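You operate a simulated robot arm through the tools that you are given. There is no shell and no other tool. Be economical: measure what you need, move in short steps, check, and stop when the job is done.

You run a simulated two-armed robot. Do the job below in one go: nothing can be reset, and whatever is moved stays where it is left.

Task
Pick up the orange cup with one hand, pass it to the other hand and put it on the front strip of the long shelf. Set down upright: orange cup.

The check looks at the end state, three seconds after you hand in, the way a careful person would. Anything else that was tipped, shoved, dropped, spilled or broken makes it a failure.

Robot
Two 7-joint arms with two-finger parallel grippers on one trunk, on a base that drives. Base frame: it is fixed to the floor where the robot stands at the start and does not move with it; the origin is under the middle of the robot, x ahead of it, y to its left, z up. Readings come in mm, degrees, newtons and seconds.
The left shoulder is at the start at [30, 119, 935], the right one opposite. With the tool pointing down near the work surface each hand reaches from about 280 to 680 mm from the robot's upright axis, wherever it stands, measured 20 degrees to its own side. Places, roughly: front strip of the long shelf (164x19 cm) [-1620, -400, 820]. Payload 3.43 kg a hand.
The TCP of each hand is the grasp point between the finger pads, 30 mm short of the fingertips. In the tool frame z runs along the fingers and y along their closing line. The gripper opens to 94 mm. The fingers are 28 mm wide and 10 mm thick; the gripper's body (50 by 96 mm) begins 55 mm behind the TCP.
Orientation is told as [roll, pitch, yaw] about the base's x, y, z axes, in that order, counted from this pose: with the fingers straight down and closing along the base's y, the tool's x points along the base's -x, its y along +y and its z along -z.

Tools
- The arms move only by the tool send_rows. It takes "left_plan", "right_plan" or both (then of equal length, played together; a hand with none holds still); each is one flat list of numbers, 7 for each row, row after row: the turn, a rotation vector about the tool's x, y, z in degrees, then the shift along the tool's x, y, z in mm, then the opening, from 0 (shut) to 1 (fully open). In form: [wx, wy, wz, x, y, z, jaw, wx, wy, wz, x, y, z, jaw, ...]. A call has 1 to 8 rows; each row shifts and turns the commanded pose from where the row before left it, along the tool's axes as they then stand. A row lasts 0.2 s, in which the tool goes at most 50 mm and 8.6 degrees; a call with a longer step from one row to the next is refused whole, and so is a gripper value outside its range. A pose out of reach is approached as far as the arm can. The call stops where the force on the tool passes 40 N (or 10 N more than at its start, if that is more) or the arm is blocked; 0.2 s more then pass. Each finger travels about 72 mm/s and halts on what it meets, pressing with about 41 N; the grip force reading is that of the motor and also rises with nothing between the fingers. The clock runs only during rows and for 0.2 s after the last one: add rows that do not move to give the fingers time. It gives the time, the measured TCP pose, the force on the tool (base axes), the opening and the grip force at its end, in the units of the frame above (readings bear some noise), with the torque about the TCP (base axes, N m) and any sound that the robot's microphone picked up.
- Cameras (640 x 400 px; columns grow to the right, rows downward): "scene" is now at [40.2, -18.3, 1646.6]; the picture's right is [-0.28, -0.96, 0.00], its down [-0.77, 0.23, -0.59] and it looks along [0.57, -0.17, -0.81] (base axes); focal length 256 px, centre (320, 200). "left" rides on the left gripper at [76, -14, -103] in its tool frame; the picture's right is [0.18, 0.98, 0.00], its down [-0.75, 0.14, -0.64] and it looks along [-0.63, 0.12, 0.77] (tool axes); focal length 243 px, centre (320, 200). "right" rides on the right gripper at [76, 14, -103] in its tool frame; the picture's right is [-0.18, 0.98, 0.00], its down [-0.75, -0.14, -0.64] and it looks along [-0.63, -0.12, 0.77] (tool axes); focal length 243 px, centre (320, 200). There is no depth. A picture from a camera that has moved, and an enlarged one, comes with that camera's place and axes in the base frame and with its lens. The place of the scene camera against the robot may be out by one fixed shift of up to 18 mm in any direction.
- get_image(camera): a new picture of that camera. The clock stands still meanwhile.
- slide_trunk(by): slides the trunk up (or, below 0, down) by that many mm; the arms and the scene camera ride with it, the base frame stays. It gives what a move gives, with no picture.
- drive_base(legs): drives the robot by 1 to 6 legs, each [ahead, turn to the left] in mm and degrees, along the robot's own axes; the way and the turn of a leg run together, so that a leg with both is an arc; at most 1500 mm and 180 degrees a leg. The arms and the cameras ride along, it lands a little off, and it stops where it bumps. It gives what a move gives.
- head_to(pan, tilt): turns the head with the scene camera to pan (to the left, within 143 degrees either way) and tilt (down, from -29 to 69), counted from straight ahead of the robot. It gives what a move gives.
- enlarge(camera, box): a new picture of the part [left, top, right, bottom] of that camera's present view, enlarged. The clock stands still meanwhile.
- job_done(): hands the job in; it is judged then, once.

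Go step by step. Nothing tells you exact positions but the pictures and the camera data: compare them with the known pose of the tool, close in by small moves and look again before you grip or let go. The budget is 120 turns and 100 pictures, counting those below and the enlarged ones. Unless the task says otherwise, let go and move clear before handing in, and close with one line.

The tools are called by a JSON object that holds its "fn" and its "kwargs". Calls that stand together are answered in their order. send_rows: Moves the arms, as the interface text tells. Its arguments: {"type":"object","properties":{"left_plan":{"type":"array","items":{"type":"number"}},"right_plan":{"type":"array","items":{"type":"number"}}},"required":[]} The other tools are called the same way: slide_trunk (by) slides the trunk up or down; drive_base (legs) drives the base; head_to (pan, tilt) turns the head that bears the scene camera; get_image (camera) takes a picture; enlarge (camera, box) takes an enlarged picture of a part of a camera's view; job_done () hands the job in.

At the start:

```text
time_s: 0.0
left_position: [429.3, 11.7, 1100.9]
left_orientation: [0.0, -0.1, 0.0]
left_contact_force: [-0.9, 0.6, -0.1]
left_moment: [-0.02, 0.03, -0.02]
left_gripper_width: 94.1
left_grasp_force: 0.1
right_position: [335.4, -268.7, 1069.5]
right_orientation: [0.0, 0.0, -0.1]
right_contact_force: [0.2, -0.1, 0.1]
right_moment: [0.03, 0.01, 0.01]
right_gripper_width: 94.0
right_grasp_force: 0.0
trunk travel left (down, up): [-200.0, 210.0]
robot x, y, heading: [-0.7, 3.0, 0.2]
head pan, tilt: [-16.3, 53.6]
```

scene: 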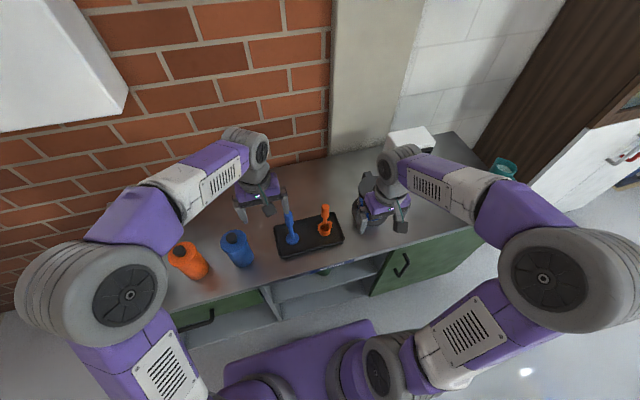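
right: 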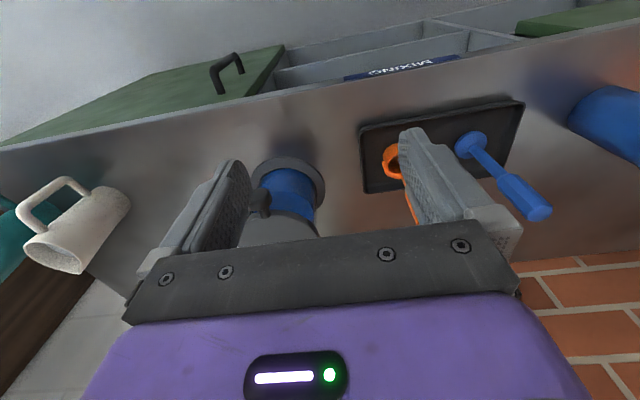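
left: 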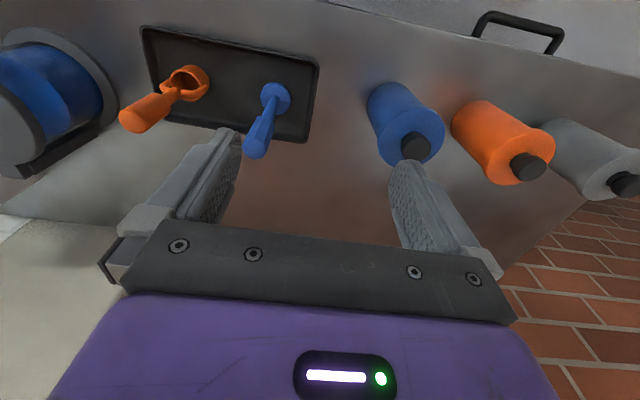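

I see a counter with bottles, a tray with two handled tools and some mugs, but no obvious orange cup. I'll look closer and around before moving.

{"fn": "enlarge", "kwargs": {"camera": "scene", "box": [150, 120, 470, 320]}}

{"fn": "head_to", "kwargs": {"pan": -70, "tilt": 35}}

{"fn": "get_image", "kwargs": {"camera": "scene"}}

{"fn": "head_to", "kwargs": {"pan": -140, "tilt": 25}}

{"fn": "get_image", "kwargs": {"camera": "scene"}}

{"fn": "head_to", "kwargs": {"pan": 140, "tilt": 25}}

{"fn": "get_image", "kwargs": {"camera": "scene"}}

{"fn": "head_to", "kwargs": {"pan": 65, "tilt": 35}}

{"fn": "get_image", "kwargs": {"camera": "scene"}}

```text
2.00 times, centred on (310, 220) of scene
camera zoom: at [40.2, -18.3, 1646.6], right [-0.28, -0.96, 0.0], down [-0.77, 0.23, -0.59], along [0.57, -0.17, -0.81], focal length 512 px, centre (340, 160)
```

zoom: 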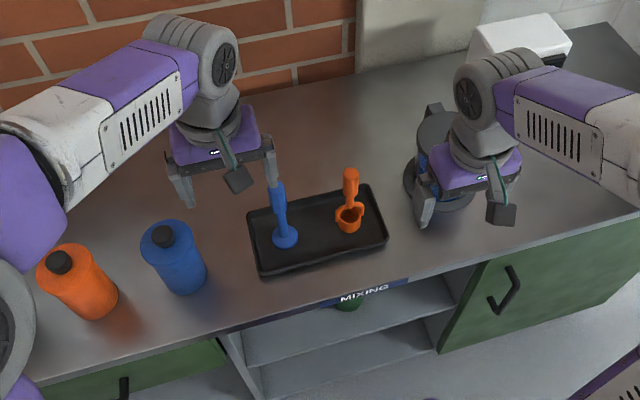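

```text
time_s: 1.2
left_position: [429.5, 11.8, 1100.9]
left_orientation: [0.0, 0.0, -0.1]
left_contact_force: [-0.5, 0.5, -0.5]
left_moment: [0.02, 0.0, 0.04]
left_gripper_width: 93.9
left_grasp_force: 0.0
right_position: [334.8, -268.9, 1070.4]
right_orientation: [0.0, -0.1, 0.0]
right_contact_force: [-0.1, -0.7, 0.3]
right_moment: [-0.02, 0.03, -0.02]
right_gripper_width: 94.1
right_grasp_force: 0.1
trunk travel left (down, up): [-200.0, 210.0]
robot x, y, heading: [0.5, 0.4, 0.3]
head pan, tilt: [-70.0, 35.0]
```

```text
95 pictures are left
camera scene: at [-0.1, -80.3, 1673.1], right [-0.94, -0.34, 0.0], down [-0.2, 0.54, -0.82], along [0.28, -0.77, -0.57], focal length 256 px, centre (320, 200)
```

scene: 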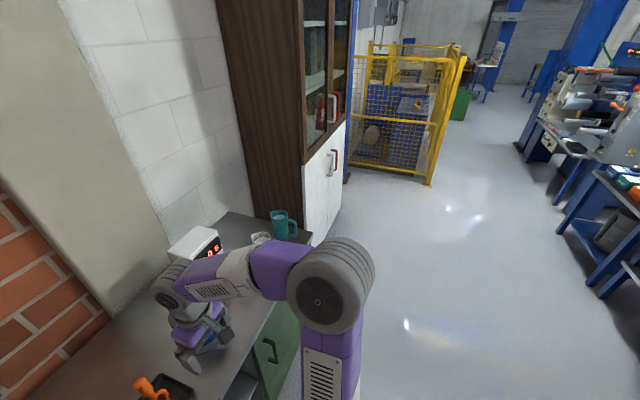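

```text
time_s: 2.6
left_position: [429.1, 10.3, 1100.5]
left_orientation: [-0.1, 0.0, 0.0]
left_contact_force: [-0.7, -0.3, -0.6]
left_moment: [-0.03, 0.0, 0.0]
left_gripper_width: 94.0
left_grasp_force: 0.0
right_position: [335.7, -269.4, 1068.5]
right_orientation: [0.0, 0.0, 0.0]
right_contact_force: [0.6, 0.1, -0.1]
right_moment: [-0.04, 0.01, -0.01]
right_gripper_width: 93.9
right_grasp_force: 0.1
trunk travel left (down, up): [-200.0, 210.0]
robot x, y, heading: [-0.8, 0.4, -0.3]
head pan, tilt: [-140.0, 25.0]
```

```text
94 pictures are left
camera scene: at [-100.8, -56.9, 1688.8], right [-0.64, 0.77, 0.0], down [0.32, 0.27, -0.91], along [-0.69, -0.58, -0.42], focal length 256 px, centre (320, 200)
```

scene: 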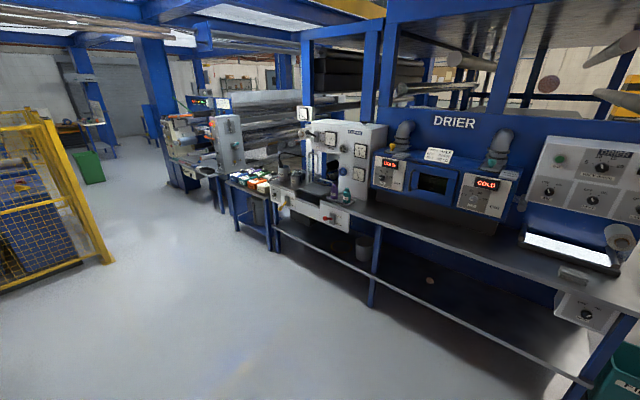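

```text
time_s: 6.5
left_position: [430.3, 12.5, 1100.7]
left_orientation: [0.0, 0.0, 0.0]
left_contact_force: [0.1, 0.6, -0.7]
left_moment: [0.0, 0.01, -0.05]
left_gripper_width: 93.8
left_grasp_force: 0.0
right_position: [334.8, -270.0, 1068.1]
right_orientation: [0.1, 0.0, 0.0]
right_contact_force: [0.1, -1.0, 0.6]
right_moment: [0.0, 0.01, -0.01]
right_gripper_width: 93.9
right_grasp_force: 0.0
trunk travel left (down, up): [-200.0, 210.0]
robot x, y, heading: [-0.1, 0.5, -0.0]
head pan, tilt: [140.0, 25.0]
```

```text
93 pictures are left
camera scene: at [-100.9, 61.6, 1688.8], right [0.64, 0.77, 0.0], down [0.32, -0.27, -0.91], along [-0.69, 0.58, -0.42], focal length 256 px, centre (320, 200)
```

scene: 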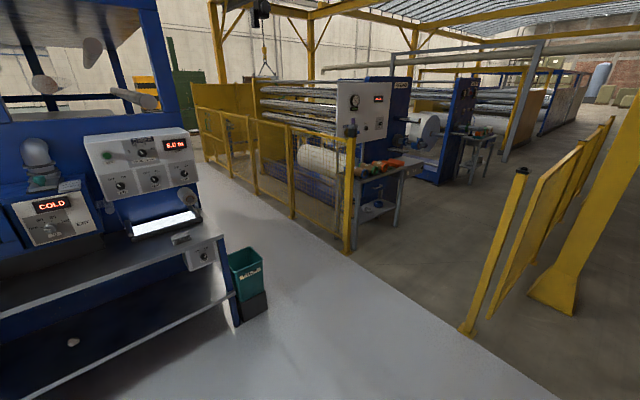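

```text
time_s: 8.0
left_position: [429.5, 11.4, 1101.2]
left_orientation: [0.1, 0.1, -0.1]
left_contact_force: [0.3, -0.2, -0.6]
left_moment: [-0.03, 0.02, -0.04]
left_gripper_width: 94.0
left_grasp_force: 0.0
right_position: [334.3, -269.1, 1070.2]
right_orientation: [0.0, 0.0, 0.0]
right_contact_force: [-0.7, -0.3, -0.3]
right_moment: [0.02, 0.0, 0.03]
right_gripper_width: 94.0
right_grasp_force: 0.0
trunk travel left (down, up): [-200.0, 210.0]
robot x, y, heading: [-0.5, 1.3, -0.2]
head pan, tilt: [65.0, 35.0]
```

```text
92 pictures are left
camera scene: at [6.8, 82.2, 1673.1], right [0.91, -0.42, 0.0], down [-0.24, -0.52, -0.82], along [0.35, 0.74, -0.57], focal length 256 px, centre (320, 200)
```

scene: 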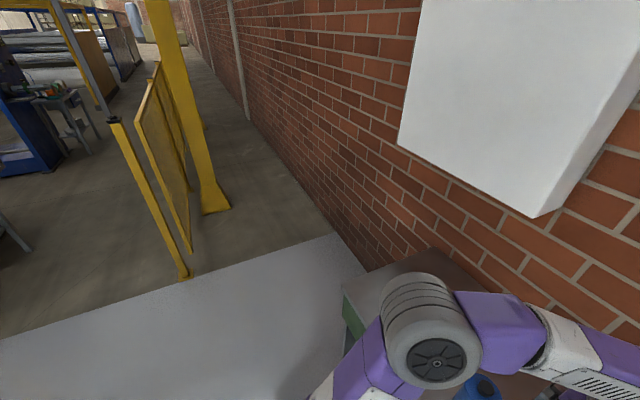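

The likely "orange cup" is the handled dipper in the black tray; the long shelf is the bench under the drier behind me. I'll zoom in on the tray.

{"fn": "enlarge", "kwargs": {"camera": "left", "box": [100, 20, 340, 170]}}

{"fn": "enlarge", "kwargs": {"camera": "right", "box": [0, 80, 320, 280]}}

{"fn": "head_to", "kwargs": {"pan": -10, "tilt": 60}}

{"fn": "enlarge", "kwargs": {"camera": "scene", "box": [240, 80, 400, 180]}}

```text
2.67 times, centred on (220, 95) of left
camera zoom: at [352.7, -2.7, 1203.5], right [-0.18, 0.98, 0.0], down [0.75, 0.14, 0.64], along [0.63, 0.12, -0.77], focal length 647 px, centre (587, 480)
```

zoom: 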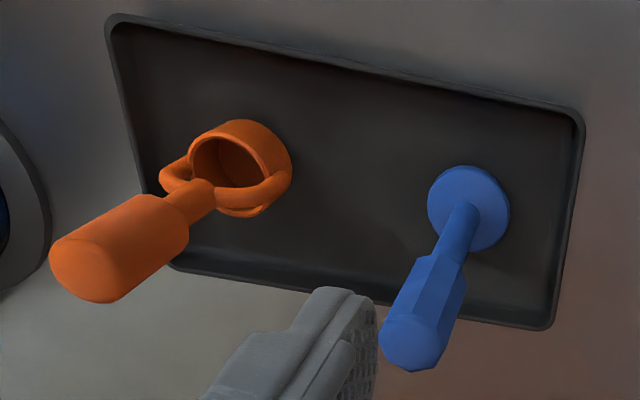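

```text
2.00 times, centred on (160, 180) of right
camera zoom: at [259.1, -255.3, 1171.9], right [0.18, 0.98, 0.0], down [0.75, -0.14, 0.64], along [0.63, -0.12, -0.77], focal length 485 px, centre (640, 240)
```

zoom: 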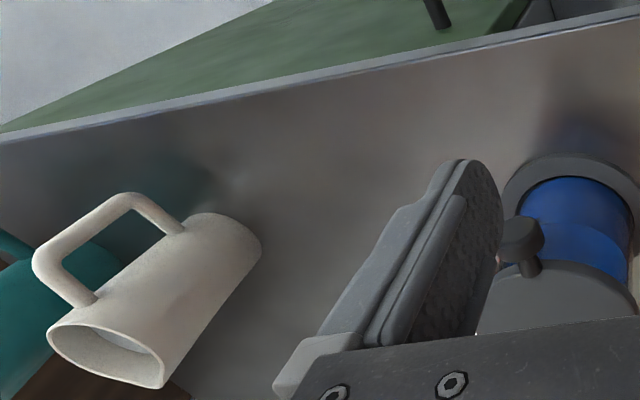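

```text
time_s: 9.4
left_position: [428.2, 11.8, 1101.2]
left_orientation: [-0.1, 0.0, -0.1]
left_contact_force: [-0.3, -0.5, 0.2]
left_moment: [0.0, 0.01, -0.01]
left_gripper_width: 93.9
left_grasp_force: 0.1
right_position: [334.4, -269.8, 1070.4]
right_orientation: [0.0, 0.0, 0.0]
right_contact_force: [-0.3, -0.6, -0.5]
right_moment: [0.0, -0.03, 0.02]
right_gripper_width: 93.9
right_grasp_force: 0.1
trunk travel left (down, up): [-200.0, 210.0]
robot x, y, heading: [-1.8, 0.2, 0.3]
head pan, tilt: [-10.0, 60.0]
```

```text
4.00 times, centred on (320, 130) of scene
camera zoom: at [35.4, -9.1, 1638.8], right [-0.17, -0.98, 0.0], down [-0.85, 0.15, -0.5], along [0.49, -0.09, -0.87], focal length 1024 px, centre (320, 480)
```

zoom: 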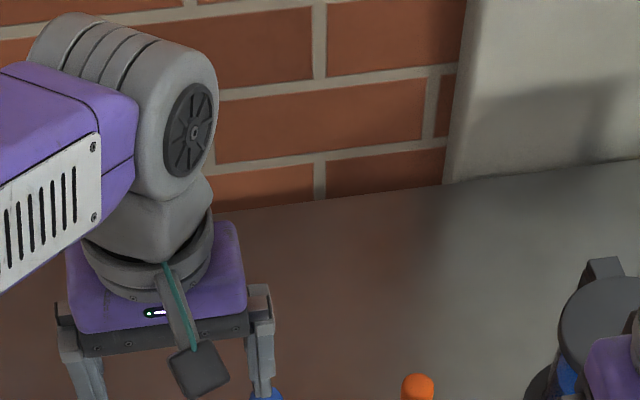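

The orange cup is the small open cup with a vertical knob handle, standing in the tray; I place its handle top near [479, -166, 972]. I'll move the right hand above it for a closer look and shift the left hand away.

{"fn": "send_rows", "kwargs": {"right_plan": [0, 0, 0, -24, 17, -2, 1, 0, 0, 0, -24, 17, -2, 1, 0, 0, 0, -24, 17, -2, 1, 0, 0, 0, -24, 17, -2, 1, 0, 0, 0, -24, 17, -2, 1, 0, 0, 0, -24, 18, -2, 1], "left_plan": [0, 0, 0, 0, 20, 0, 1, 0, 0, 0, 0, 20, 0, 1, 0, 0, 0, 0, 20, 0, 1, 0, 0, 0, 0, 20, 0, 1, 0, 0, 0, 0, 20, 0, 1, 0, 0, 0, 0, 20, 0, 1]}}

{"fn": "get_image", "kwargs": {"camera": "right"}}

{"fn": "get_image", "kwargs": {"camera": "scene"}}

{"fn": "get_image", "kwargs": {"camera": "left"}}

```text
time_s: 10.8
left_position: [429.8, 132.5, 1101.1]
left_orientation: [-0.1, 0.1, 0.0]
left_contact_force: [0.3, 0.1, 0.4]
left_moment: [0.0, 0.04, -0.02]
left_gripper_width: 93.9
left_grasp_force: 0.1
right_position: [478.6, -165.7, 1079.7]
right_orientation: [-0.1, 0.1, 0.0]
right_contact_force: [0.3, 0.0, 0.7]
right_moment: [-0.03, -0.01, 0.02]
right_gripper_width: 93.7
right_grasp_force: 0.0
trunk travel left (down, up): [-200.0, 210.0]
robot x, y, heading: [-1.4, -1.4, 0.1]
head pan, tilt: [-10.0, 60.0]
```

```text
88 pictures are left
camera right: at [404.2, -150.8, 1183.1], right [0.18, 0.98, 0.0], down [0.75, -0.14, 0.64], along [0.63, -0.12, -0.77], focal length 243 px, centre (320, 200)
```

right: 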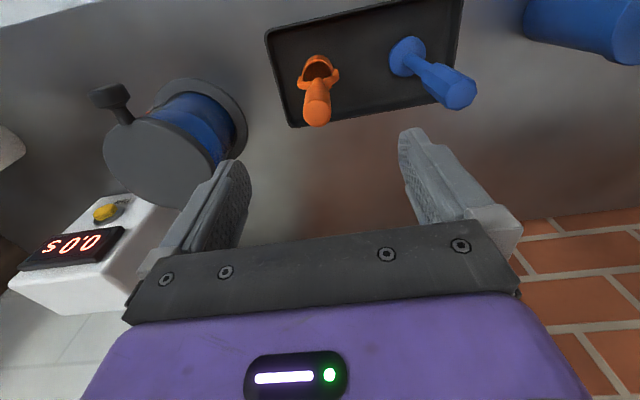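

```text
87 pictures are left
camera scene: at [36.2, -8.0, 1638.7], right [-0.17, -0.98, 0.0], down [-0.85, 0.15, -0.5], along [0.49, -0.09, -0.87], focal length 256 px, centre (320, 200)
```

scene: 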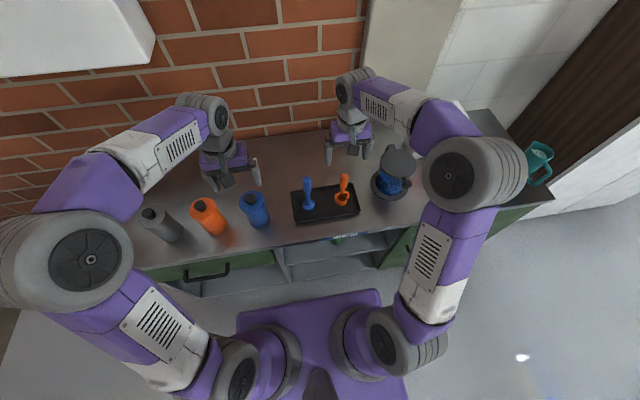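

```text
86 pictures are left
camera left: at [354.1, 118.7, 1202.9], right [-0.18, 0.98, 0.0], down [0.75, 0.14, 0.64], along [0.63, 0.12, -0.77], focal length 243 px, centre (320, 200)
```

left: 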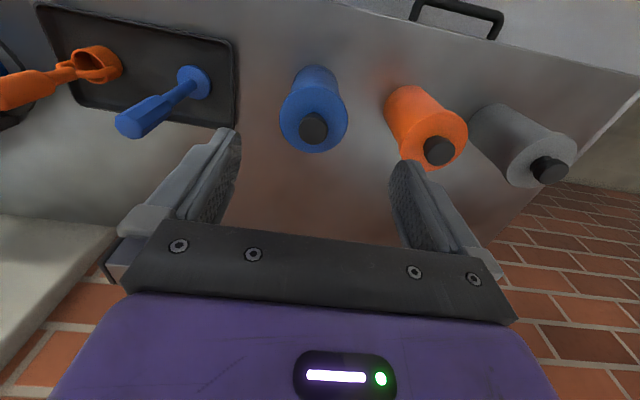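

Triangulated handle end is about [482, -170, 966]. I'll zoom for the shape and lengths of the cup and its handle.

{"fn": "enlarge", "kwargs": {"camera": "right", "box": [240, 30, 400, 130]}}

{"fn": "enlarge", "kwargs": {"camera": "left", "box": [0, 20, 160, 120]}}

{"fn": "enlarge", "kwargs": {"camera": "scene", "box": [270, 140, 430, 240]}}

```text
4.00 times, centred on (320, 80) of right
camera zoom: at [404.2, -150.8, 1183.1], right [0.18, 0.98, 0.0], down [0.75, -0.14, 0.64], along [0.63, -0.12, -0.77], focal length 970 px, centre (320, 680)
```

zoom: 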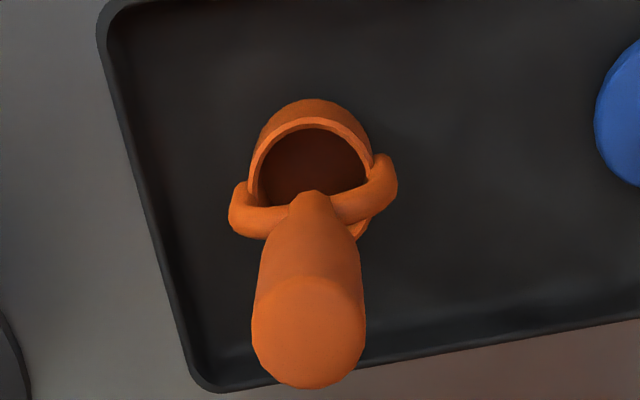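

```text
4.00 times, centred on (80, 70) of left
camera zoom: at [354.1, 118.7, 1202.9], right [-0.18, 0.98, 0.0], down [0.75, 0.14, 0.64], along [0.63, 0.12, -0.77], focal length 970 px, centre (1280, 720)
```

zoom: 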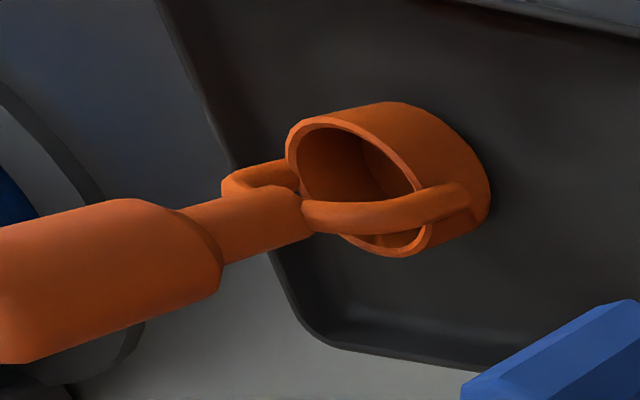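

```text
4.00 times, centred on (350, 190) of scene
camera zoom: at [36.2, -8.0, 1638.7], right [-0.17, -0.98, 0.0], down [-0.85, 0.15, -0.5], along [0.49, -0.09, -0.87], focal length 1024 px, centre (200, 240)
```

zoom: 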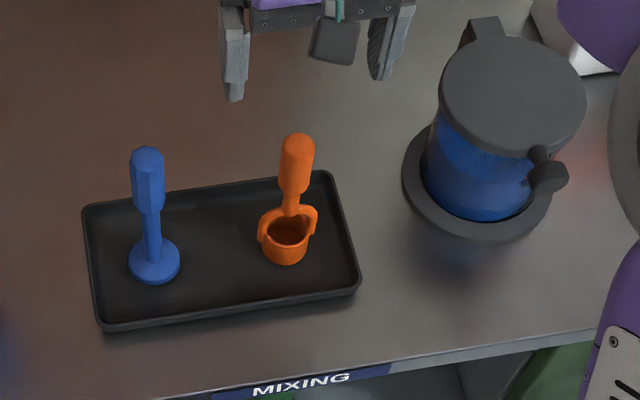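

The handle is a 25 mm cylinder spanning about z 902–966 over the cup. I'll descend to just above it, then check alignment.

{"fn": "send_rows", "kwargs": {"right_plan": [0, 0, 0, -3.4, -4.3, 16, 1, 0, 0, 0, 0, 0, 22, 1, 0, 0, 0, 0, 0, 22, 1]}}

{"fn": "get_image", "kwargs": {"camera": "right"}}

{"fn": "enlarge", "kwargs": {"camera": "scene", "box": [270, 100, 430, 200]}}

{"fn": "get_image", "kwargs": {"camera": "left"}}

```text
time_s: 11.6
left_position: [431.0, 132.4, 1101.3]
left_orientation: [0.0, 0.0, 0.0]
left_contact_force: [-0.4, -0.6, -0.5]
left_moment: [0.0, 0.0, -0.02]
left_gripper_width: 93.9
left_grasp_force: 0.1
right_position: [482.7, -170.8, 1021.2]
right_orientation: [0.0, -0.1, 0.0]
right_contact_force: [0.0, -0.1, -0.2]
right_moment: [-0.03, 0.02, -0.01]
right_gripper_width: 94.1
right_grasp_force: 0.1
trunk travel left (down, up): [-200.0, 210.0]
robot x, y, heading: [-1.2, 0.8, 0.0]
head pan, tilt: [-10.0, 60.0]
```

```text
82 pictures are left
camera right: at [406.6, -157.1, 1123.5], right [0.18, 0.98, 0.0], down [0.75, -0.14, 0.64], along [0.63, -0.12, -0.77], focal length 243 px, centre (320, 200)
```

right: 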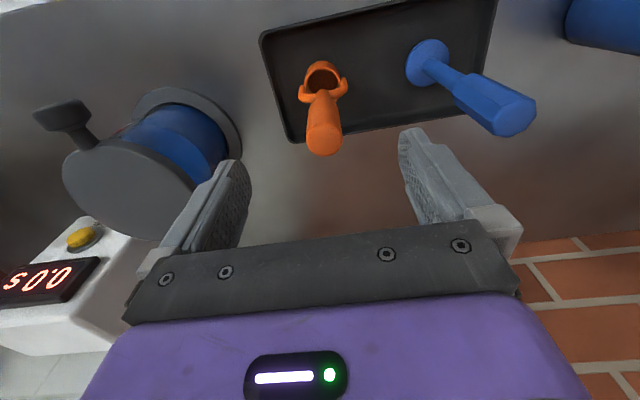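

```text
4.00 times, centred on (350, 150) of scene
camera zoom: at [35.8, -9.2, 1638.8], right [-0.17, -0.98, 0.0], down [-0.85, 0.15, -0.5], along [0.49, -0.09, -0.87], focal length 1024 px, centre (200, 400)
```

zoom: 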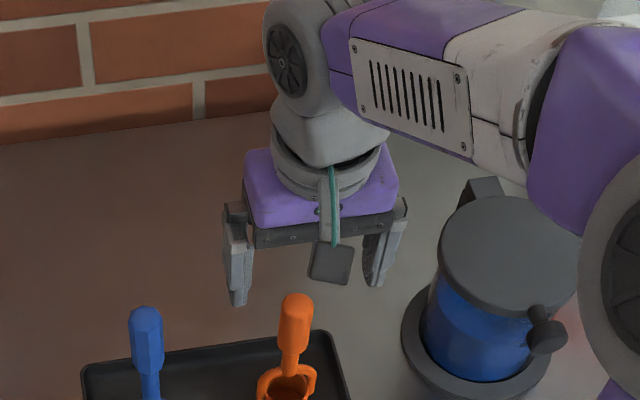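

```text
80 pictures are left
camera left: at [353.9, 117.5, 1203.3], right [-0.18, 0.98, 0.0], down [0.75, 0.14, 0.64], along [0.63, 0.12, -0.77], focal length 243 px, centre (320, 200)
```

left: 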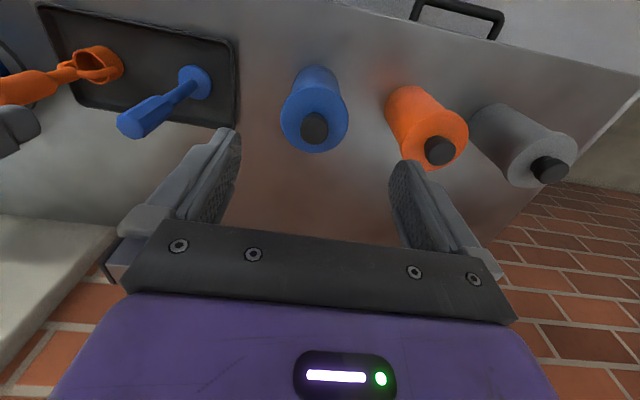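

The handle sits at about [482.5, -169, 966], centered between the fingers. I'll descend and grip its top.

{"fn": "send_rows", "kwargs": {"right_plan": [0, 0, 0, 0, 1.5, 17, 1, 0, 0, 0, 0, 0, 17, 1, 0, 0, 0, 0, 0, 16, 1]}}

{"fn": "get_image", "kwargs": {"camera": "right"}}

```text
time_s: 12.4
left_position: [431.1, 131.8, 1100.6]
left_orientation: [0.0, -0.1, 0.0]
left_contact_force: [0.0, 0.1, 0.1]
left_moment: [-0.02, -0.02, -0.01]
left_gripper_width: 94.0
left_grasp_force: 0.2
right_position: [482.0, -168.5, 970.8]
right_orientation: [0.0, 0.0, 0.0]
right_contact_force: [-0.8, -0.7, -0.3]
right_moment: [-0.03, 0.03, -0.01]
right_gripper_width: 94.0
right_grasp_force: 0.0
trunk travel left (down, up): [-200.0, 210.0]
robot x, y, heading: [-2.3, 1.4, 0.1]
head pan, tilt: [-10.0, 60.0]
```

```text
79 pictures are left
camera right: at [406.4, -155.3, 1073.7], right [0.18, 0.98, 0.0], down [0.75, -0.14, 0.64], along [0.63, -0.12, -0.77], focal length 243 px, centre (320, 200)
```

right: 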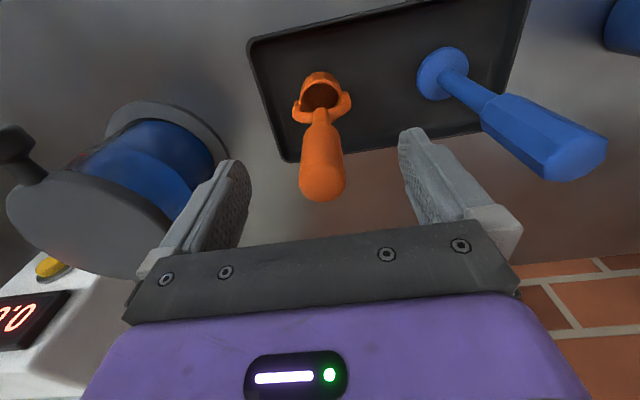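

The handle end projects right at the TCP. Closing the right gripper.

{"fn": "send_rows", "kwargs": {"right_plan": [0, 0, 0, 0, 0, 0, 0.2, 0, 0, 0, 0, 0, 0, 0, 0, 0, 0, 0, 0, 0, 0, 0, 0, 0, 0, 0, 0, 0]}}

{"fn": "get_image", "kwargs": {"camera": "right"}}

```text
time_s: 13.4
left_position: [430.4, 133.1, 1100.7]
left_orientation: [0.0, 0.0, 0.0]
left_contact_force: [-0.3, -0.2, 0.0]
left_moment: [-0.02, 0.0, 0.01]
left_gripper_width: 94.0
left_grasp_force: 0.0
right_position: [481.2, -169.5, 970.3]
right_orientation: [0.0, 0.0, 0.0]
right_contact_force: [0.4, 0.8, -0.2]
right_moment: [-0.02, 0.01, 0.03]
right_gripper_width: 25.1
right_grasp_force: 40.7
trunk travel left (down, up): [-200.0, 210.0]
robot x, y, heading: [1.7, 1.9, -0.1]
head pan, tilt: [-10.0, 60.0]
```

```text
78 pictures are left
camera right: at [406.2, -155.4, 1073.9], right [0.18, 0.98, 0.0], down [0.75, -0.14, 0.64], along [0.63, -0.12, -0.77], focal length 243 px, centre (320, 200)
```

right: 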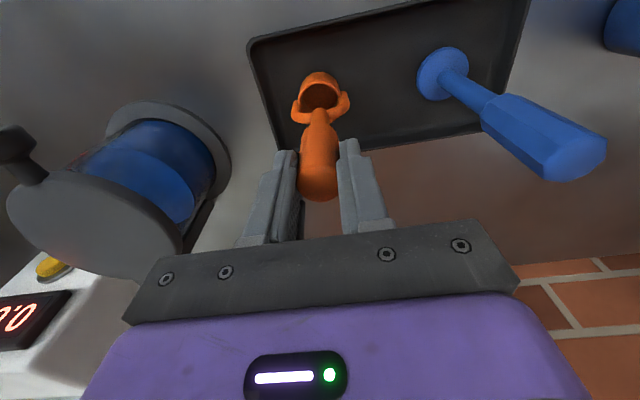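

Gripped at 25 mm width. Lifting straight up 150 mm.

{"fn": "send_rows", "kwargs": {"right_plan": [0, 0, 0, 0, 0, -10, 0, 0, 0, 0, 0, 0, -20, 0, 0, 0, 0, 0, 0, -20, 0, 0, 0, 0, 0, 0, -20, 0, 0, 0, 0, 0, 0, -20, 0, 0, 0, 0, 0, 0, -20, 0, 0, 0, 0, 0, 0, -20, 0, 0, 0, 0, 0, 0, -20, 0]}}

{"fn": "get_image", "kwargs": {"camera": "right"}}

{"fn": "get_image", "kwargs": {"camera": "left"}}

{"fn": "get_image", "kwargs": {"camera": "scene"}}

```text
time_s: 15.2
left_position: [430.2, 131.4, 1100.6]
left_orientation: [0.0, 0.0, 0.0]
left_contact_force: [0.2, -0.2, -0.4]
left_moment: [0.03, 0.04, 0.02]
left_gripper_width: 94.3
left_grasp_force: 0.0
right_position: [482.6, -168.8, 1121.7]
right_orientation: [0.0, -0.1, -0.1]
right_contact_force: [-0.6, 0.8, -0.8]
right_moment: [0.01, 0.03, 0.0]
right_gripper_width: 24.8
right_grasp_force: 41.2
trunk travel left (down, up): [-200.0, 210.0]
robot x, y, heading: [2.7, 2.7, 0.1]
head pan, tilt: [-10.0, 60.0]
```

```text
77 pictures are left
camera right: at [406.5, -155.4, 1224.0], right [0.18, 0.98, 0.0], down [0.75, -0.14, 0.64], along [0.63, -0.12, -0.77], focal length 243 px, centre (320, 200)
```

right: 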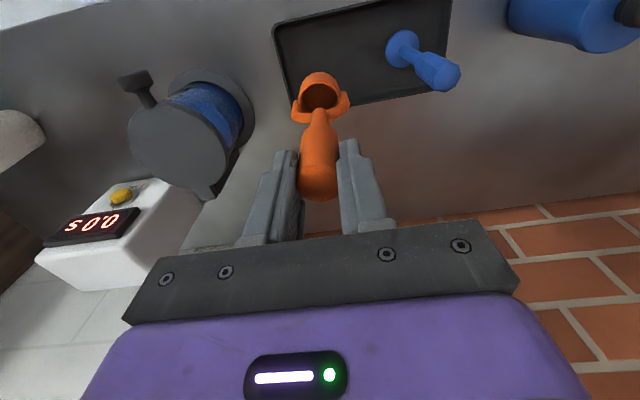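

```text
76 pictures are left
camera left: at [353.4, 117.5, 1203.5], right [-0.18, 0.98, 0.0], down [0.75, 0.14, 0.64], along [0.63, 0.12, -0.77], focal length 243 px, centre (320, 200)
```

left: 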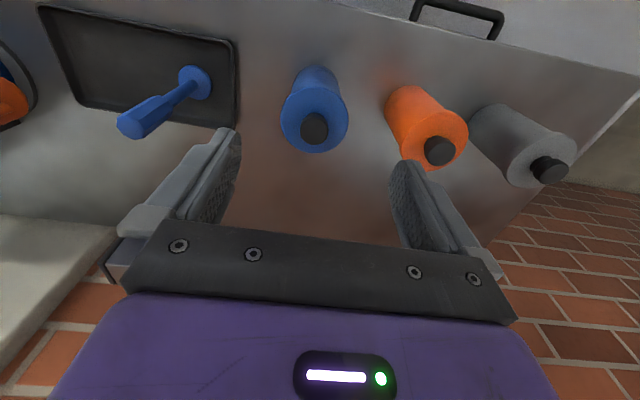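

```text
75 pictures are left
camera scene: at [35.2, -9.1, 1638.8], right [-0.17, -0.98, 0.0], down [-0.85, 0.15, -0.5], along [0.49, -0.09, -0.87], focal length 256 px, centre (320, 200)
```

scene: 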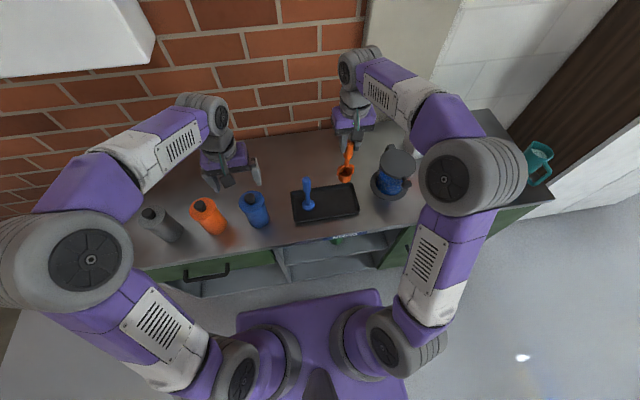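

The cup is clear. Now I'll carry it forward-center with the right hand and turn the left hand towards horizontal (yaw −30°, pitch −80°) so it can take the lower half of the handle.

{"fn": "send_rows", "kwargs": {"left_plan": [0, 0, 7.5, 0, 0, 0, 1, 0, 0, 7.5, 0, 0, 0, 1, 0, 0, 7.5, 0, 0, 0, 1, 0, 0, 7.5, 0, 0, 0, 1, 0, -8, 0, 0, 0, 0, 1, 0, -8, 0, 0, 0, 0, 1], "right_plan": [0, 0, 0, -10, 16, 0, 0, 0, 0, 0, -10, 16, 0, 0, 0, 0, 0, -10, 17, 0, 0, 0, 0, 0, -10, 17, 0, 0, 0, 0, 0, -10, 17, 0, 0, 0, 0, 0, -8, 16, 0, 0]}}

{"fn": "send_rows", "kwargs": {"left_plan": [0, -8, 0, 0, 0, 0, 1, 0, -8, 0, 0, 0, 0, 1, 0, -8, 0, 0, 0, 0, 1, 0, -8, 0, 0, 0, 0, 1, 0, -8, 0, 0, 0, 0, 1, 0, -8, 0, 0, 0, 0, 1, 0, -8, 0, 0, 0, 0, 1, 0, -8, 0, 0, 0, 0, 1]}}

{"fn": "get_image", "kwargs": {"camera": "left"}}

{"fn": "get_image", "kwargs": {"camera": "scene"}}

```text
time_s: 16.6
left_position: [428.9, 132.5, 1100.0]
left_orientation: [0.0, -16.1, -30.0]
left_contact_force: [0.1, -0.4, 0.1]
left_moment: [-0.01, 0.01, 0.02]
left_gripper_width: 94.0
left_grasp_force: 0.1
right_position: [540.4, -69.1, 1120.9]
right_orientation: [0.1, 0.1, -0.1]
right_contact_force: [-0.3, 0.0, -1.4]
right_moment: [0.01, 0.0, 0.0]
right_gripper_width: 24.9
right_grasp_force: 40.9
trunk travel left (down, up): [-200.0, 210.0]
robot x, y, heading: [-0.1, -4.2, -0.0]
head pan, tilt: [-10.0, 60.0]
```

```text
time_s: 18.4
left_position: [424.2, 120.0, 1099.4]
left_orientation: [-5.7, -67.0, -28.0]
left_contact_force: [-0.2, -0.1, 0.4]
left_moment: [-0.02, 0.0, 0.0]
left_gripper_width: 94.0
left_grasp_force: 0.0
left hand out of reach, approached as far as the arm can: row 5, 6, 7
right_position: [539.6, -69.6, 1120.2]
right_orientation: [0.1, 0.0, 0.0]
right_contact_force: [-0.6, 0.5, -0.7]
right_moment: [0.02, 0.0, -0.02]
right_gripper_width: 25.1
right_grasp_force: 40.9
trunk travel left (down, up): [-200.0, 210.0]
robot x, y, heading: [1.4, -2.6, -0.0]
head pan, tilt: [-10.0, 60.0]
```

```text
74 pictures are left
camera left: at [310.3, 174.9, 1071.2], right [0.47, 0.86, -0.21], down [-0.15, 0.31, 0.94], along [0.87, -0.41, 0.28], focal length 243 px, centre (320, 200)
```

left: 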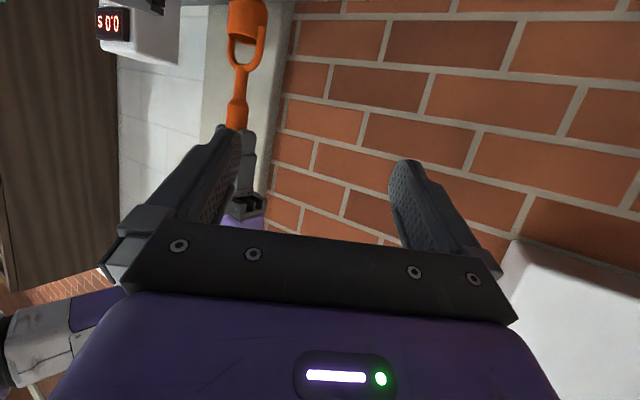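

```text
73 pictures are left
camera scene: at [35.8, -9.2, 1638.8], right [-0.17, -0.98, 0.0], down [-0.85, 0.15, -0.5], along [0.49, -0.09, -0.87], focal length 256 px, centre (320, 200)
```

scene: 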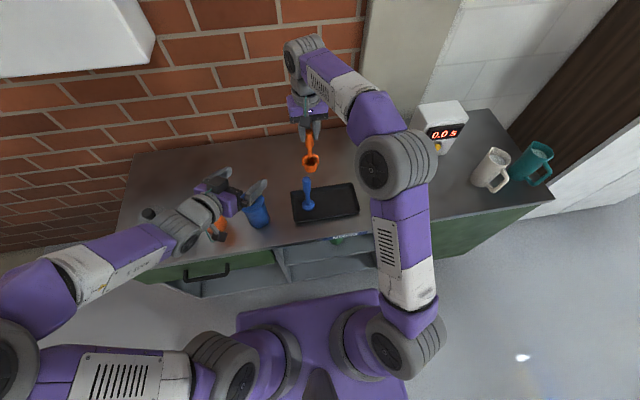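

The left arm was near its limit mid-turn; I'll let it settle and see what pose it holds.

{"fn": "send_rows", "kwargs": {"left_plan": [0, 0, 0, 0, 0, 0, 1, 0, 0, 0, 0, 0, 0, 1, 0, 0, 0, 0, 0, 0, 1]}}

```text
time_s: 19.2
left_position: [421.9, 120.7, 1100.7]
left_orientation: [-5.7, -66.8, -28.0]
left_contact_force: [-0.2, 0.7, 0.7]
left_moment: [0.03, 0.01, -0.01]
left_gripper_width: 93.9
left_grasp_force: 0.1
right_position: [539.2, -69.4, 1121.2]
right_orientation: [0.0, 0.0, -0.1]
right_contact_force: [-0.6, -0.6, -0.5]
right_moment: [-0.02, 0.0, 0.0]
right_gripper_width: 25.0
right_grasp_force: 41.3
trunk travel left (down, up): [-200.0, 210.0]
robot x, y, heading: [-1.3, -0.6, -0.0]
head pan, tilt: [-10.0, 60.0]
```

I'll move the left hand forward and toward the cup, staying short of it, and see how orientation frees up.

{"fn": "send_rows", "kwargs": {"left_plan": [3, 0, 1.2, -3, -12, 17, 1, 3, 0, 1.2, -3, -12, 17, 1, 3, 0, 1.2, -3, -12, 17, 1, 3, 0, 1.2, -3, -12, 17, 1, 3, 0, 1.2, -3, -12, 17, 1]}}

{"fn": "get_image", "kwargs": {"camera": "left"}}

```text
time_s: 20.4
left_position: [449.5, 18.5, 1082.3]
left_orientation: [-6.5, -67.4, -43.3]
left_contact_force: [0.3, -0.2, -0.2]
left_moment: [-0.03, -0.02, 0.02]
left_gripper_width: 94.1
left_grasp_force: 0.0
right_position: [541.6, -71.0, 1119.7]
right_orientation: [0.0, -0.1, 0.0]
right_contact_force: [0.3, -0.4, -0.5]
right_moment: [-0.01, -0.01, 0.0]
right_gripper_width: 25.0
right_grasp_force: 41.3
trunk travel left (down, up): [-200.0, 210.0]
robot x, y, heading: [-0.5, 1.6, -0.0]
head pan, tilt: [-10.0, 60.0]
```

```text
72 pictures are left
camera left: at [356.2, 102.7, 1053.0], right [0.69, 0.69, -0.21], down [-0.06, 0.35, 0.93], along [0.72, -0.64, 0.29], focal length 243 px, centre (320, 200)
```

left: 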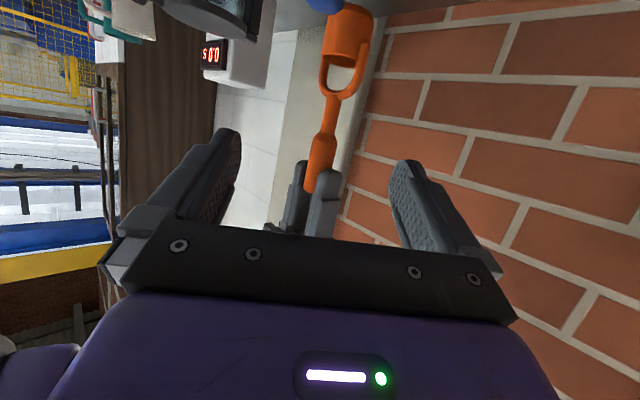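

Reach is fine here and the handle lies ahead between the fingers. I'll level the closing line and pitch a little more, then read the pose.

{"fn": "send_rows", "kwargs": {"left_plan": [0, -4, 1.3, 0, 0, 0, 1, 0, -4, 1.3, 0, 0, 0, 1, 0, 0, 0, 0, 0, 0, 1]}}

```text
time_s: 21.2
left_position: [449.4, 20.3, 1084.2]
left_orientation: [0.0, -75.7, -50.1]
left_contact_force: [-0.5, 0.8, -0.7]
left_moment: [0.01, 0.03, -0.01]
left_gripper_width: 94.0
left_grasp_force: 0.0
right_position: [540.4, -68.7, 1121.6]
right_orientation: [0.0, 0.0, 0.1]
right_contact_force: [1.1, -1.1, -1.4]
right_moment: [-0.01, -0.01, -0.01]
right_gripper_width: 24.8
right_grasp_force: 41.0
trunk travel left (down, up): [-200.0, 210.0]
robot x, y, heading: [-2.5, -0.1, 0.2]
head pan, tilt: [-10.0, 60.0]
```

Orientation is now level at pitch −76°, yaw −50°. Closing in to about 40 mm short of the handle.

{"fn": "send_rows", "kwargs": {"left_plan": [0, 0, 0, -1.4, 3.2, 21.6, 1, 0, 0, 0, -1.4, 3.2, 21.6, 1, 0, 0, 0, -1.4, 3.2, 21.6, 1, 0, 0, 0, -1.4, 3.2, 21.6, 1]}}

{"fn": "get_image", "kwargs": {"camera": "left"}}

{"fn": "get_image", "kwargs": {"camera": "right"}}

{"fn": "enlarge", "kwargs": {"camera": "scene", "box": [200, 20, 440, 170]}}

```text
time_s: 22.2
left_position: [513.7, -37.4, 1066.2]
left_orientation: [0.0, -75.6, -50.1]
left_contact_force: [0.2, -0.7, -0.1]
left_moment: [0.03, -0.03, 0.0]
left_gripper_width: 93.9
left_grasp_force: 0.1
right_position: [540.6, -70.8, 1120.9]
right_orientation: [0.0, -0.1, -0.1]
right_contact_force: [0.0, 0.3, -0.2]
right_moment: [-0.03, -0.02, 0.01]
right_gripper_width: 24.9
right_grasp_force: 40.8
trunk travel left (down, up): [-200.0, 210.0]
robot x, y, heading: [3.9, -1.8, 0.1]
head pan, tilt: [-10.0, 60.0]
```

```text
71 pictures are left
camera left: at [426.8, 43.8, 1018.8], right [0.73, 0.67, -0.18], down [-0.17, 0.42, 0.89], along [0.67, -0.61, 0.42], focal length 243 px, centre (320, 200)
```

left: 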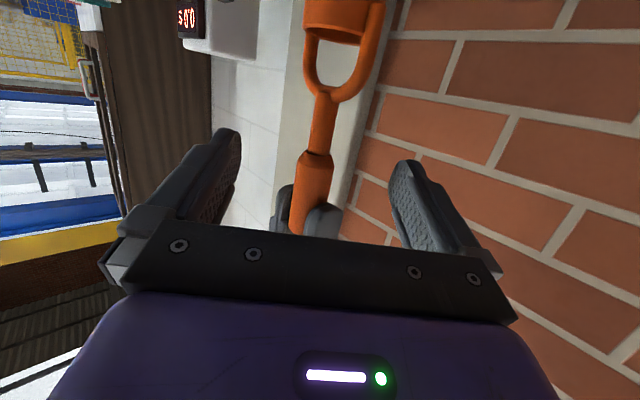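

```text
70 pictures are left
camera right: at [465.1, -56.3, 1223.1], right [0.18, 0.98, 0.0], down [0.75, -0.14, 0.64], along [0.63, -0.12, -0.77], focal length 243 px, centre (320, 200)
```

right: 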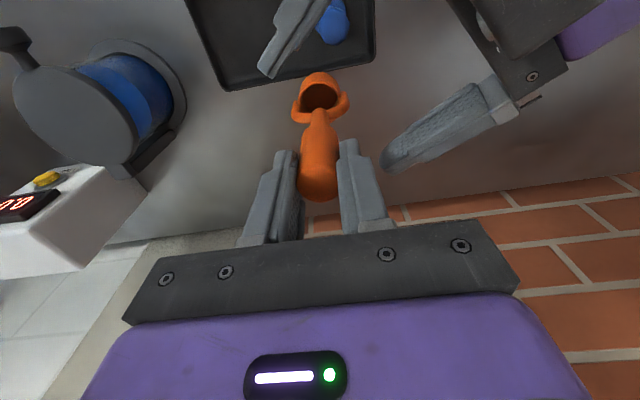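

```text
2.67 times, centred on (320, 95) of scene
camera zoom: at [35.9, -9.6, 1638.7], right [-0.17, -0.98, 0.0], down [-0.85, 0.15, -0.5], along [0.49, -0.09, -0.87], focal length 683 px, centre (320, 480)
```

zoom: 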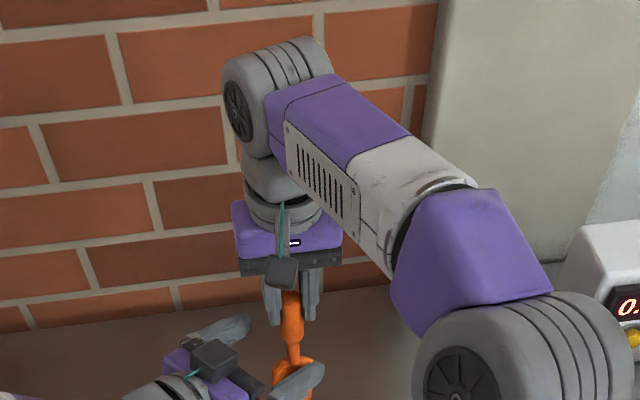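

Alignment matches: the handle's free lower part (z≈1058–1090) is straight ahead of the left fingers, below the right fingertips. Final approach.

{"fn": "send_rows", "kwargs": {"left_plan": [0, 0, 0, -3.8, 0, 13.6, 1, 0, 0, 0, -3.8, 0, 13.6, 1, 0, 0, 0, -3.8, 0, 13.6, 1]}}

{"fn": "get_image", "kwargs": {"camera": "left"}}

{"fn": "get_image", "kwargs": {"camera": "right"}}

```text
time_s: 23.0
left_position: [540.9, -69.5, 1068.5]
left_orientation: [-0.2, -75.6, -49.8]
left_contact_force: [0.7, -0.4, 0.1]
left_moment: [-0.02, 0.01, 0.0]
left_gripper_width: 94.0
left_grasp_force: 0.0
right_position: [541.7, -71.4, 1120.2]
right_orientation: [0.0, 0.0, 0.1]
right_contact_force: [-0.6, 0.3, -1.3]
right_moment: [0.03, -0.02, -0.01]
right_gripper_width: 24.8
right_grasp_force: 41.6
trunk travel left (down, up): [-200.0, 210.0]
robot x, y, heading: [0.8, -0.1, -0.1]
head pan, tilt: [-10.0, 60.0]
```

```text
68 pictures are left
camera left: at [453.7, 11.2, 1020.2], right [0.72, 0.67, -0.18], down [-0.17, 0.42, 0.89], along [0.67, -0.61, 0.42], focal length 243 px, centre (320, 200)
```

left: 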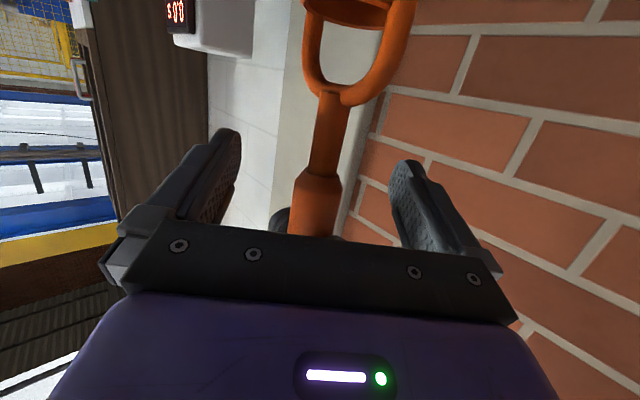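

```text
67 pictures are left
camera right: at [465.0, -56.3, 1223.1], right [0.18, 0.98, 0.0], down [0.75, -0.14, 0.64], along [0.63, -0.12, -0.77], focal length 243 px, centre (320, 200)
```

right: 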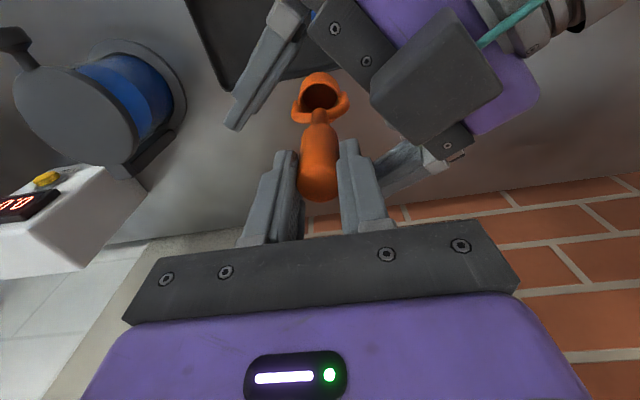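

Both hands straddle the handle cleanly. Closing the left gripper.

{"fn": "send_rows", "kwargs": {"left_plan": [0, 0, 0, 0, 0, 0, 0.3, 0, 0, 0, 0, 0, 0, 0, 0, 0, 0, 0, 0, 0, 0, 0, 0, 0, 0, 0, 0, 0]}}

{"fn": "get_image", "kwargs": {"camera": "left"}}

{"fn": "get_image", "kwargs": {"camera": "right"}}

```text
time_s: 24.0
left_position: [539.7, -70.8, 1068.4]
left_orientation: [0.0, -75.6, -50.2]
left_contact_force: [-3.1, -1.1, 0.1]
left_moment: [0.02, -0.07, 0.01]
left_gripper_width: 29.4
left_grasp_force: 41.5
right_position: [540.2, -69.7, 1120.5]
right_orientation: [0.0, 0.0, 0.0]
right_contact_force: [3.2, 2.5, -2.1]
right_moment: [0.05, -0.1, 0.03]
right_gripper_width: 25.1
right_grasp_force: 41.1
trunk travel left (down, up): [-200.0, 210.0]
robot x, y, heading: [-1.9, 0.5, -0.3]
head pan, tilt: [-10.0, 60.0]
```

```text
66 pictures are left
camera left: at [453.2, 11.4, 1020.3], right [0.73, 0.66, -0.18], down [-0.17, 0.42, 0.89], along [0.67, -0.62, 0.42], focal length 243 px, centre (320, 200)
```

left: 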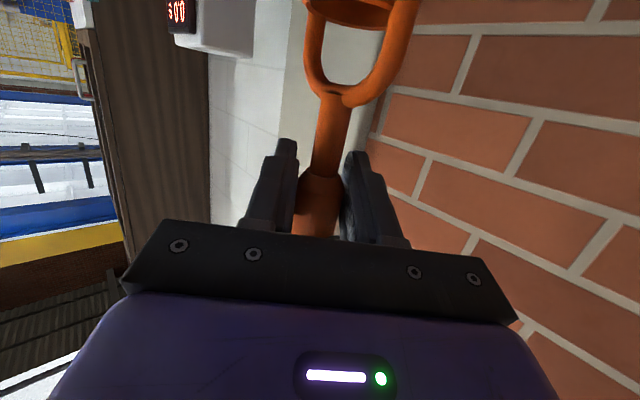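

```text
65 pictures are left
camera right: at [464.8, -55.8, 1223.3], right [0.18, 0.98, 0.0], down [0.75, -0.14, 0.64], along [0.63, -0.12, -0.77], focal length 243 px, centre (320, 200)
```

right: 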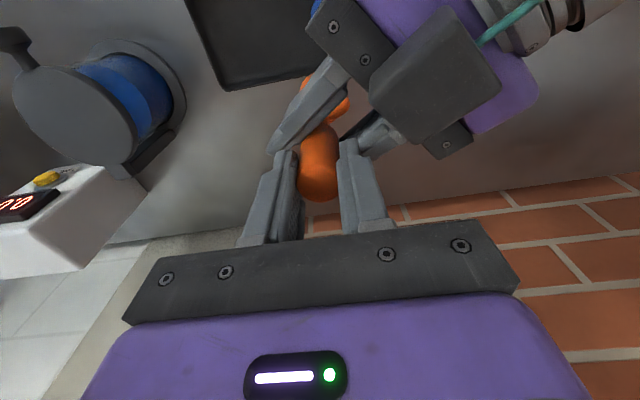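

Left reads 29.4 mm, a bit wider than the 25 mm top; I'll zoom in to verify it's truly on the handle before releasing the right.

{"fn": "enlarge", "kwargs": {"camera": "right", "box": [240, 70, 400, 170]}}

{"fn": "enlarge", "kwargs": {"camera": "left", "box": [240, 130, 400, 230]}}

```text
4.00 times, centred on (320, 120) of right
camera zoom: at [464.8, -55.8, 1223.3], right [0.18, 0.98, 0.0], down [0.75, -0.14, 0.64], along [0.63, -0.12, -0.77], focal length 970 px, centre (320, 520)
```

zoom: 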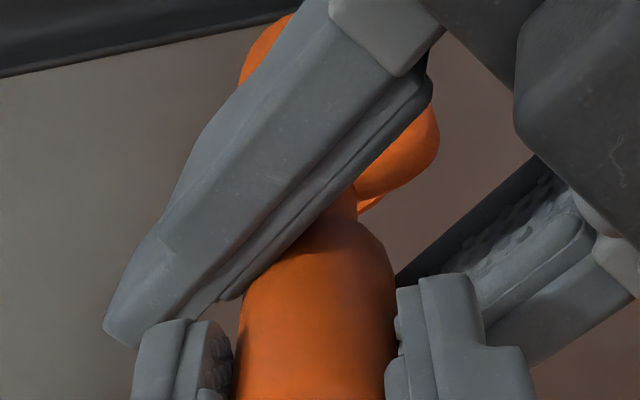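

```text
4.00 times, centred on (320, 180) of left
camera zoom: at [453.2, 11.4, 1020.3], right [0.73, 0.66, -0.18], down [-0.17, 0.42, 0.89], along [0.67, -0.62, 0.42], focal length 970 px, centre (320, 280)
```

zoom: 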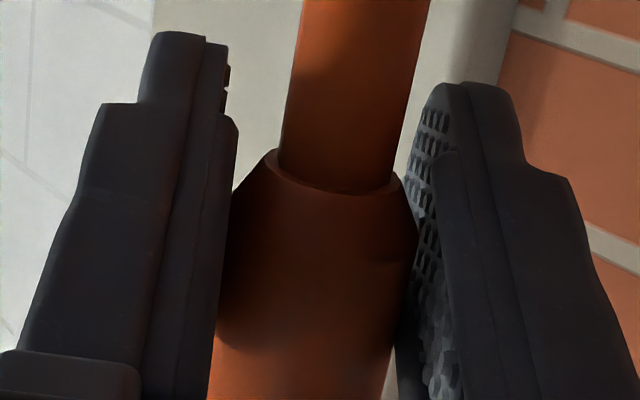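

A left fingertip may be touching a right finger rather than squeezing the handle. I'll reopen slightly, drop 5 mm, and close again.

{"fn": "send_rows", "kwargs": {"left_plan": [0, 0, 0, 0, 0, 0, 0.5, 0, 0, 0, 0, 0, 0, 0.5, 0, 0, 0, 4.9, 0, 1.3, 0.5, 0, 0, 0, 0, 0, 0, 0, 0, 0, 0, 0, 0, 0, 0, 0, 0, 0, 0, 0, 0, 0]}}

{"fn": "enlarge", "kwargs": {"camera": "right", "box": [240, 70, 400, 170]}}

```text
time_s: 25.4
left_position: [540.0, -69.9, 1062.7]
left_orientation: [0.1, -75.6, -50.2]
left_contact_force: [-4.2, -1.4, -0.1]
left_moment: [0.02, -0.12, 0.02]
left_gripper_width: 29.3
left_grasp_force: 41.1
right_position: [539.9, -70.0, 1120.7]
right_orientation: [0.0, -0.1, 0.0]
right_contact_force: [3.9, 0.8, -1.7]
right_moment: [0.02, -0.13, 0.01]
right_gripper_width: 25.0
right_grasp_force: 41.5
trunk travel left (down, up): [-200.0, 210.0]
robot x, y, heading: [-0.9, -2.3, 0.1]
head pan, tilt: [-10.0, 60.0]
```

```text
4.00 times, centred on (320, 120) of right
camera zoom: at [464.9, -55.9, 1223.3], right [0.18, 0.98, 0.0], down [0.75, -0.14, 0.64], along [0.63, -0.12, -0.77], focal length 970 px, centre (320, 520)
```

zoom: 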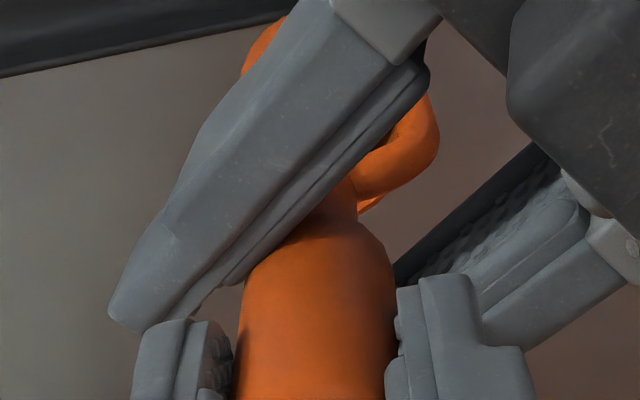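

Same 29.3 mm, so it's the handle itself (faceted). Releasing the right hand partially and raising it straight up.

{"fn": "send_rows", "kwargs": {"right_plan": [0, 0, 0, 0, 0, 0, 0.3, 0, 0, 0, 0, 0, 0, 0.48, 0, 0, 0, 0, 0, 0, 0.48, 0, 0, 0, 0, 0, -10, 0.48, 0, 0, 0, 0, 0, -20, 0.48, 0, 0, 0, 0, 0, -20, 0.48, 0, 0, 0, 0, 0, -20, 0.48, 0, 0, 0, 0, 0, -20, 0.48]}}

{"fn": "get_image", "kwargs": {"camera": "left"}}

{"fn": "get_image", "kwargs": {"camera": "right"}}

```text
time_s: 27.2
left_position: [539.4, -69.4, 1063.9]
left_orientation: [-0.1, -75.6, -50.1]
left_contact_force: [-0.6, -0.1, 0.3]
left_moment: [0.02, 0.01, 0.0]
left_gripper_width: 29.4
left_grasp_force: 40.8
right_position: [538.3, -69.8, 1211.8]
right_orientation: [-0.1, 0.0, 0.0]
right_contact_force: [-0.2, 0.5, -0.4]
right_moment: [-0.04, 0.0, 0.01]
right_gripper_width: 45.0
right_grasp_force: 0.1
trunk travel left (down, up): [-200.0, 210.0]
robot x, y, heading: [2.4, 3.1, 0.1]
head pan, tilt: [-10.0, 60.0]
```

```text
61 pictures are left
camera left: at [453.5, 11.8, 1015.3], right [0.72, 0.67, -0.18], down [-0.17, 0.42, 0.89], along [0.67, -0.61, 0.42], focal length 243 px, centre (320, 200)
```

left: 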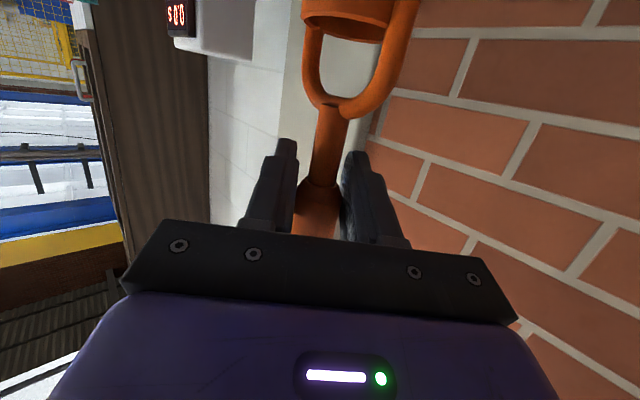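

```text
60 pictures are left
camera right: at [463.9, -55.1, 1313.3], right [0.18, 0.98, 0.0], down [0.75, -0.14, 0.64], along [0.63, -0.12, -0.77], focal length 243 px, centre (320, 200)
```

right: 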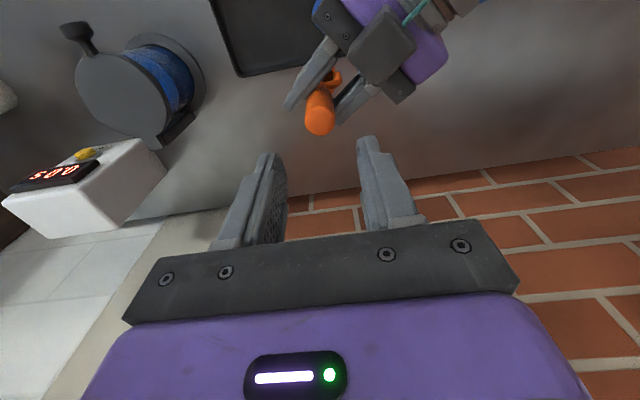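

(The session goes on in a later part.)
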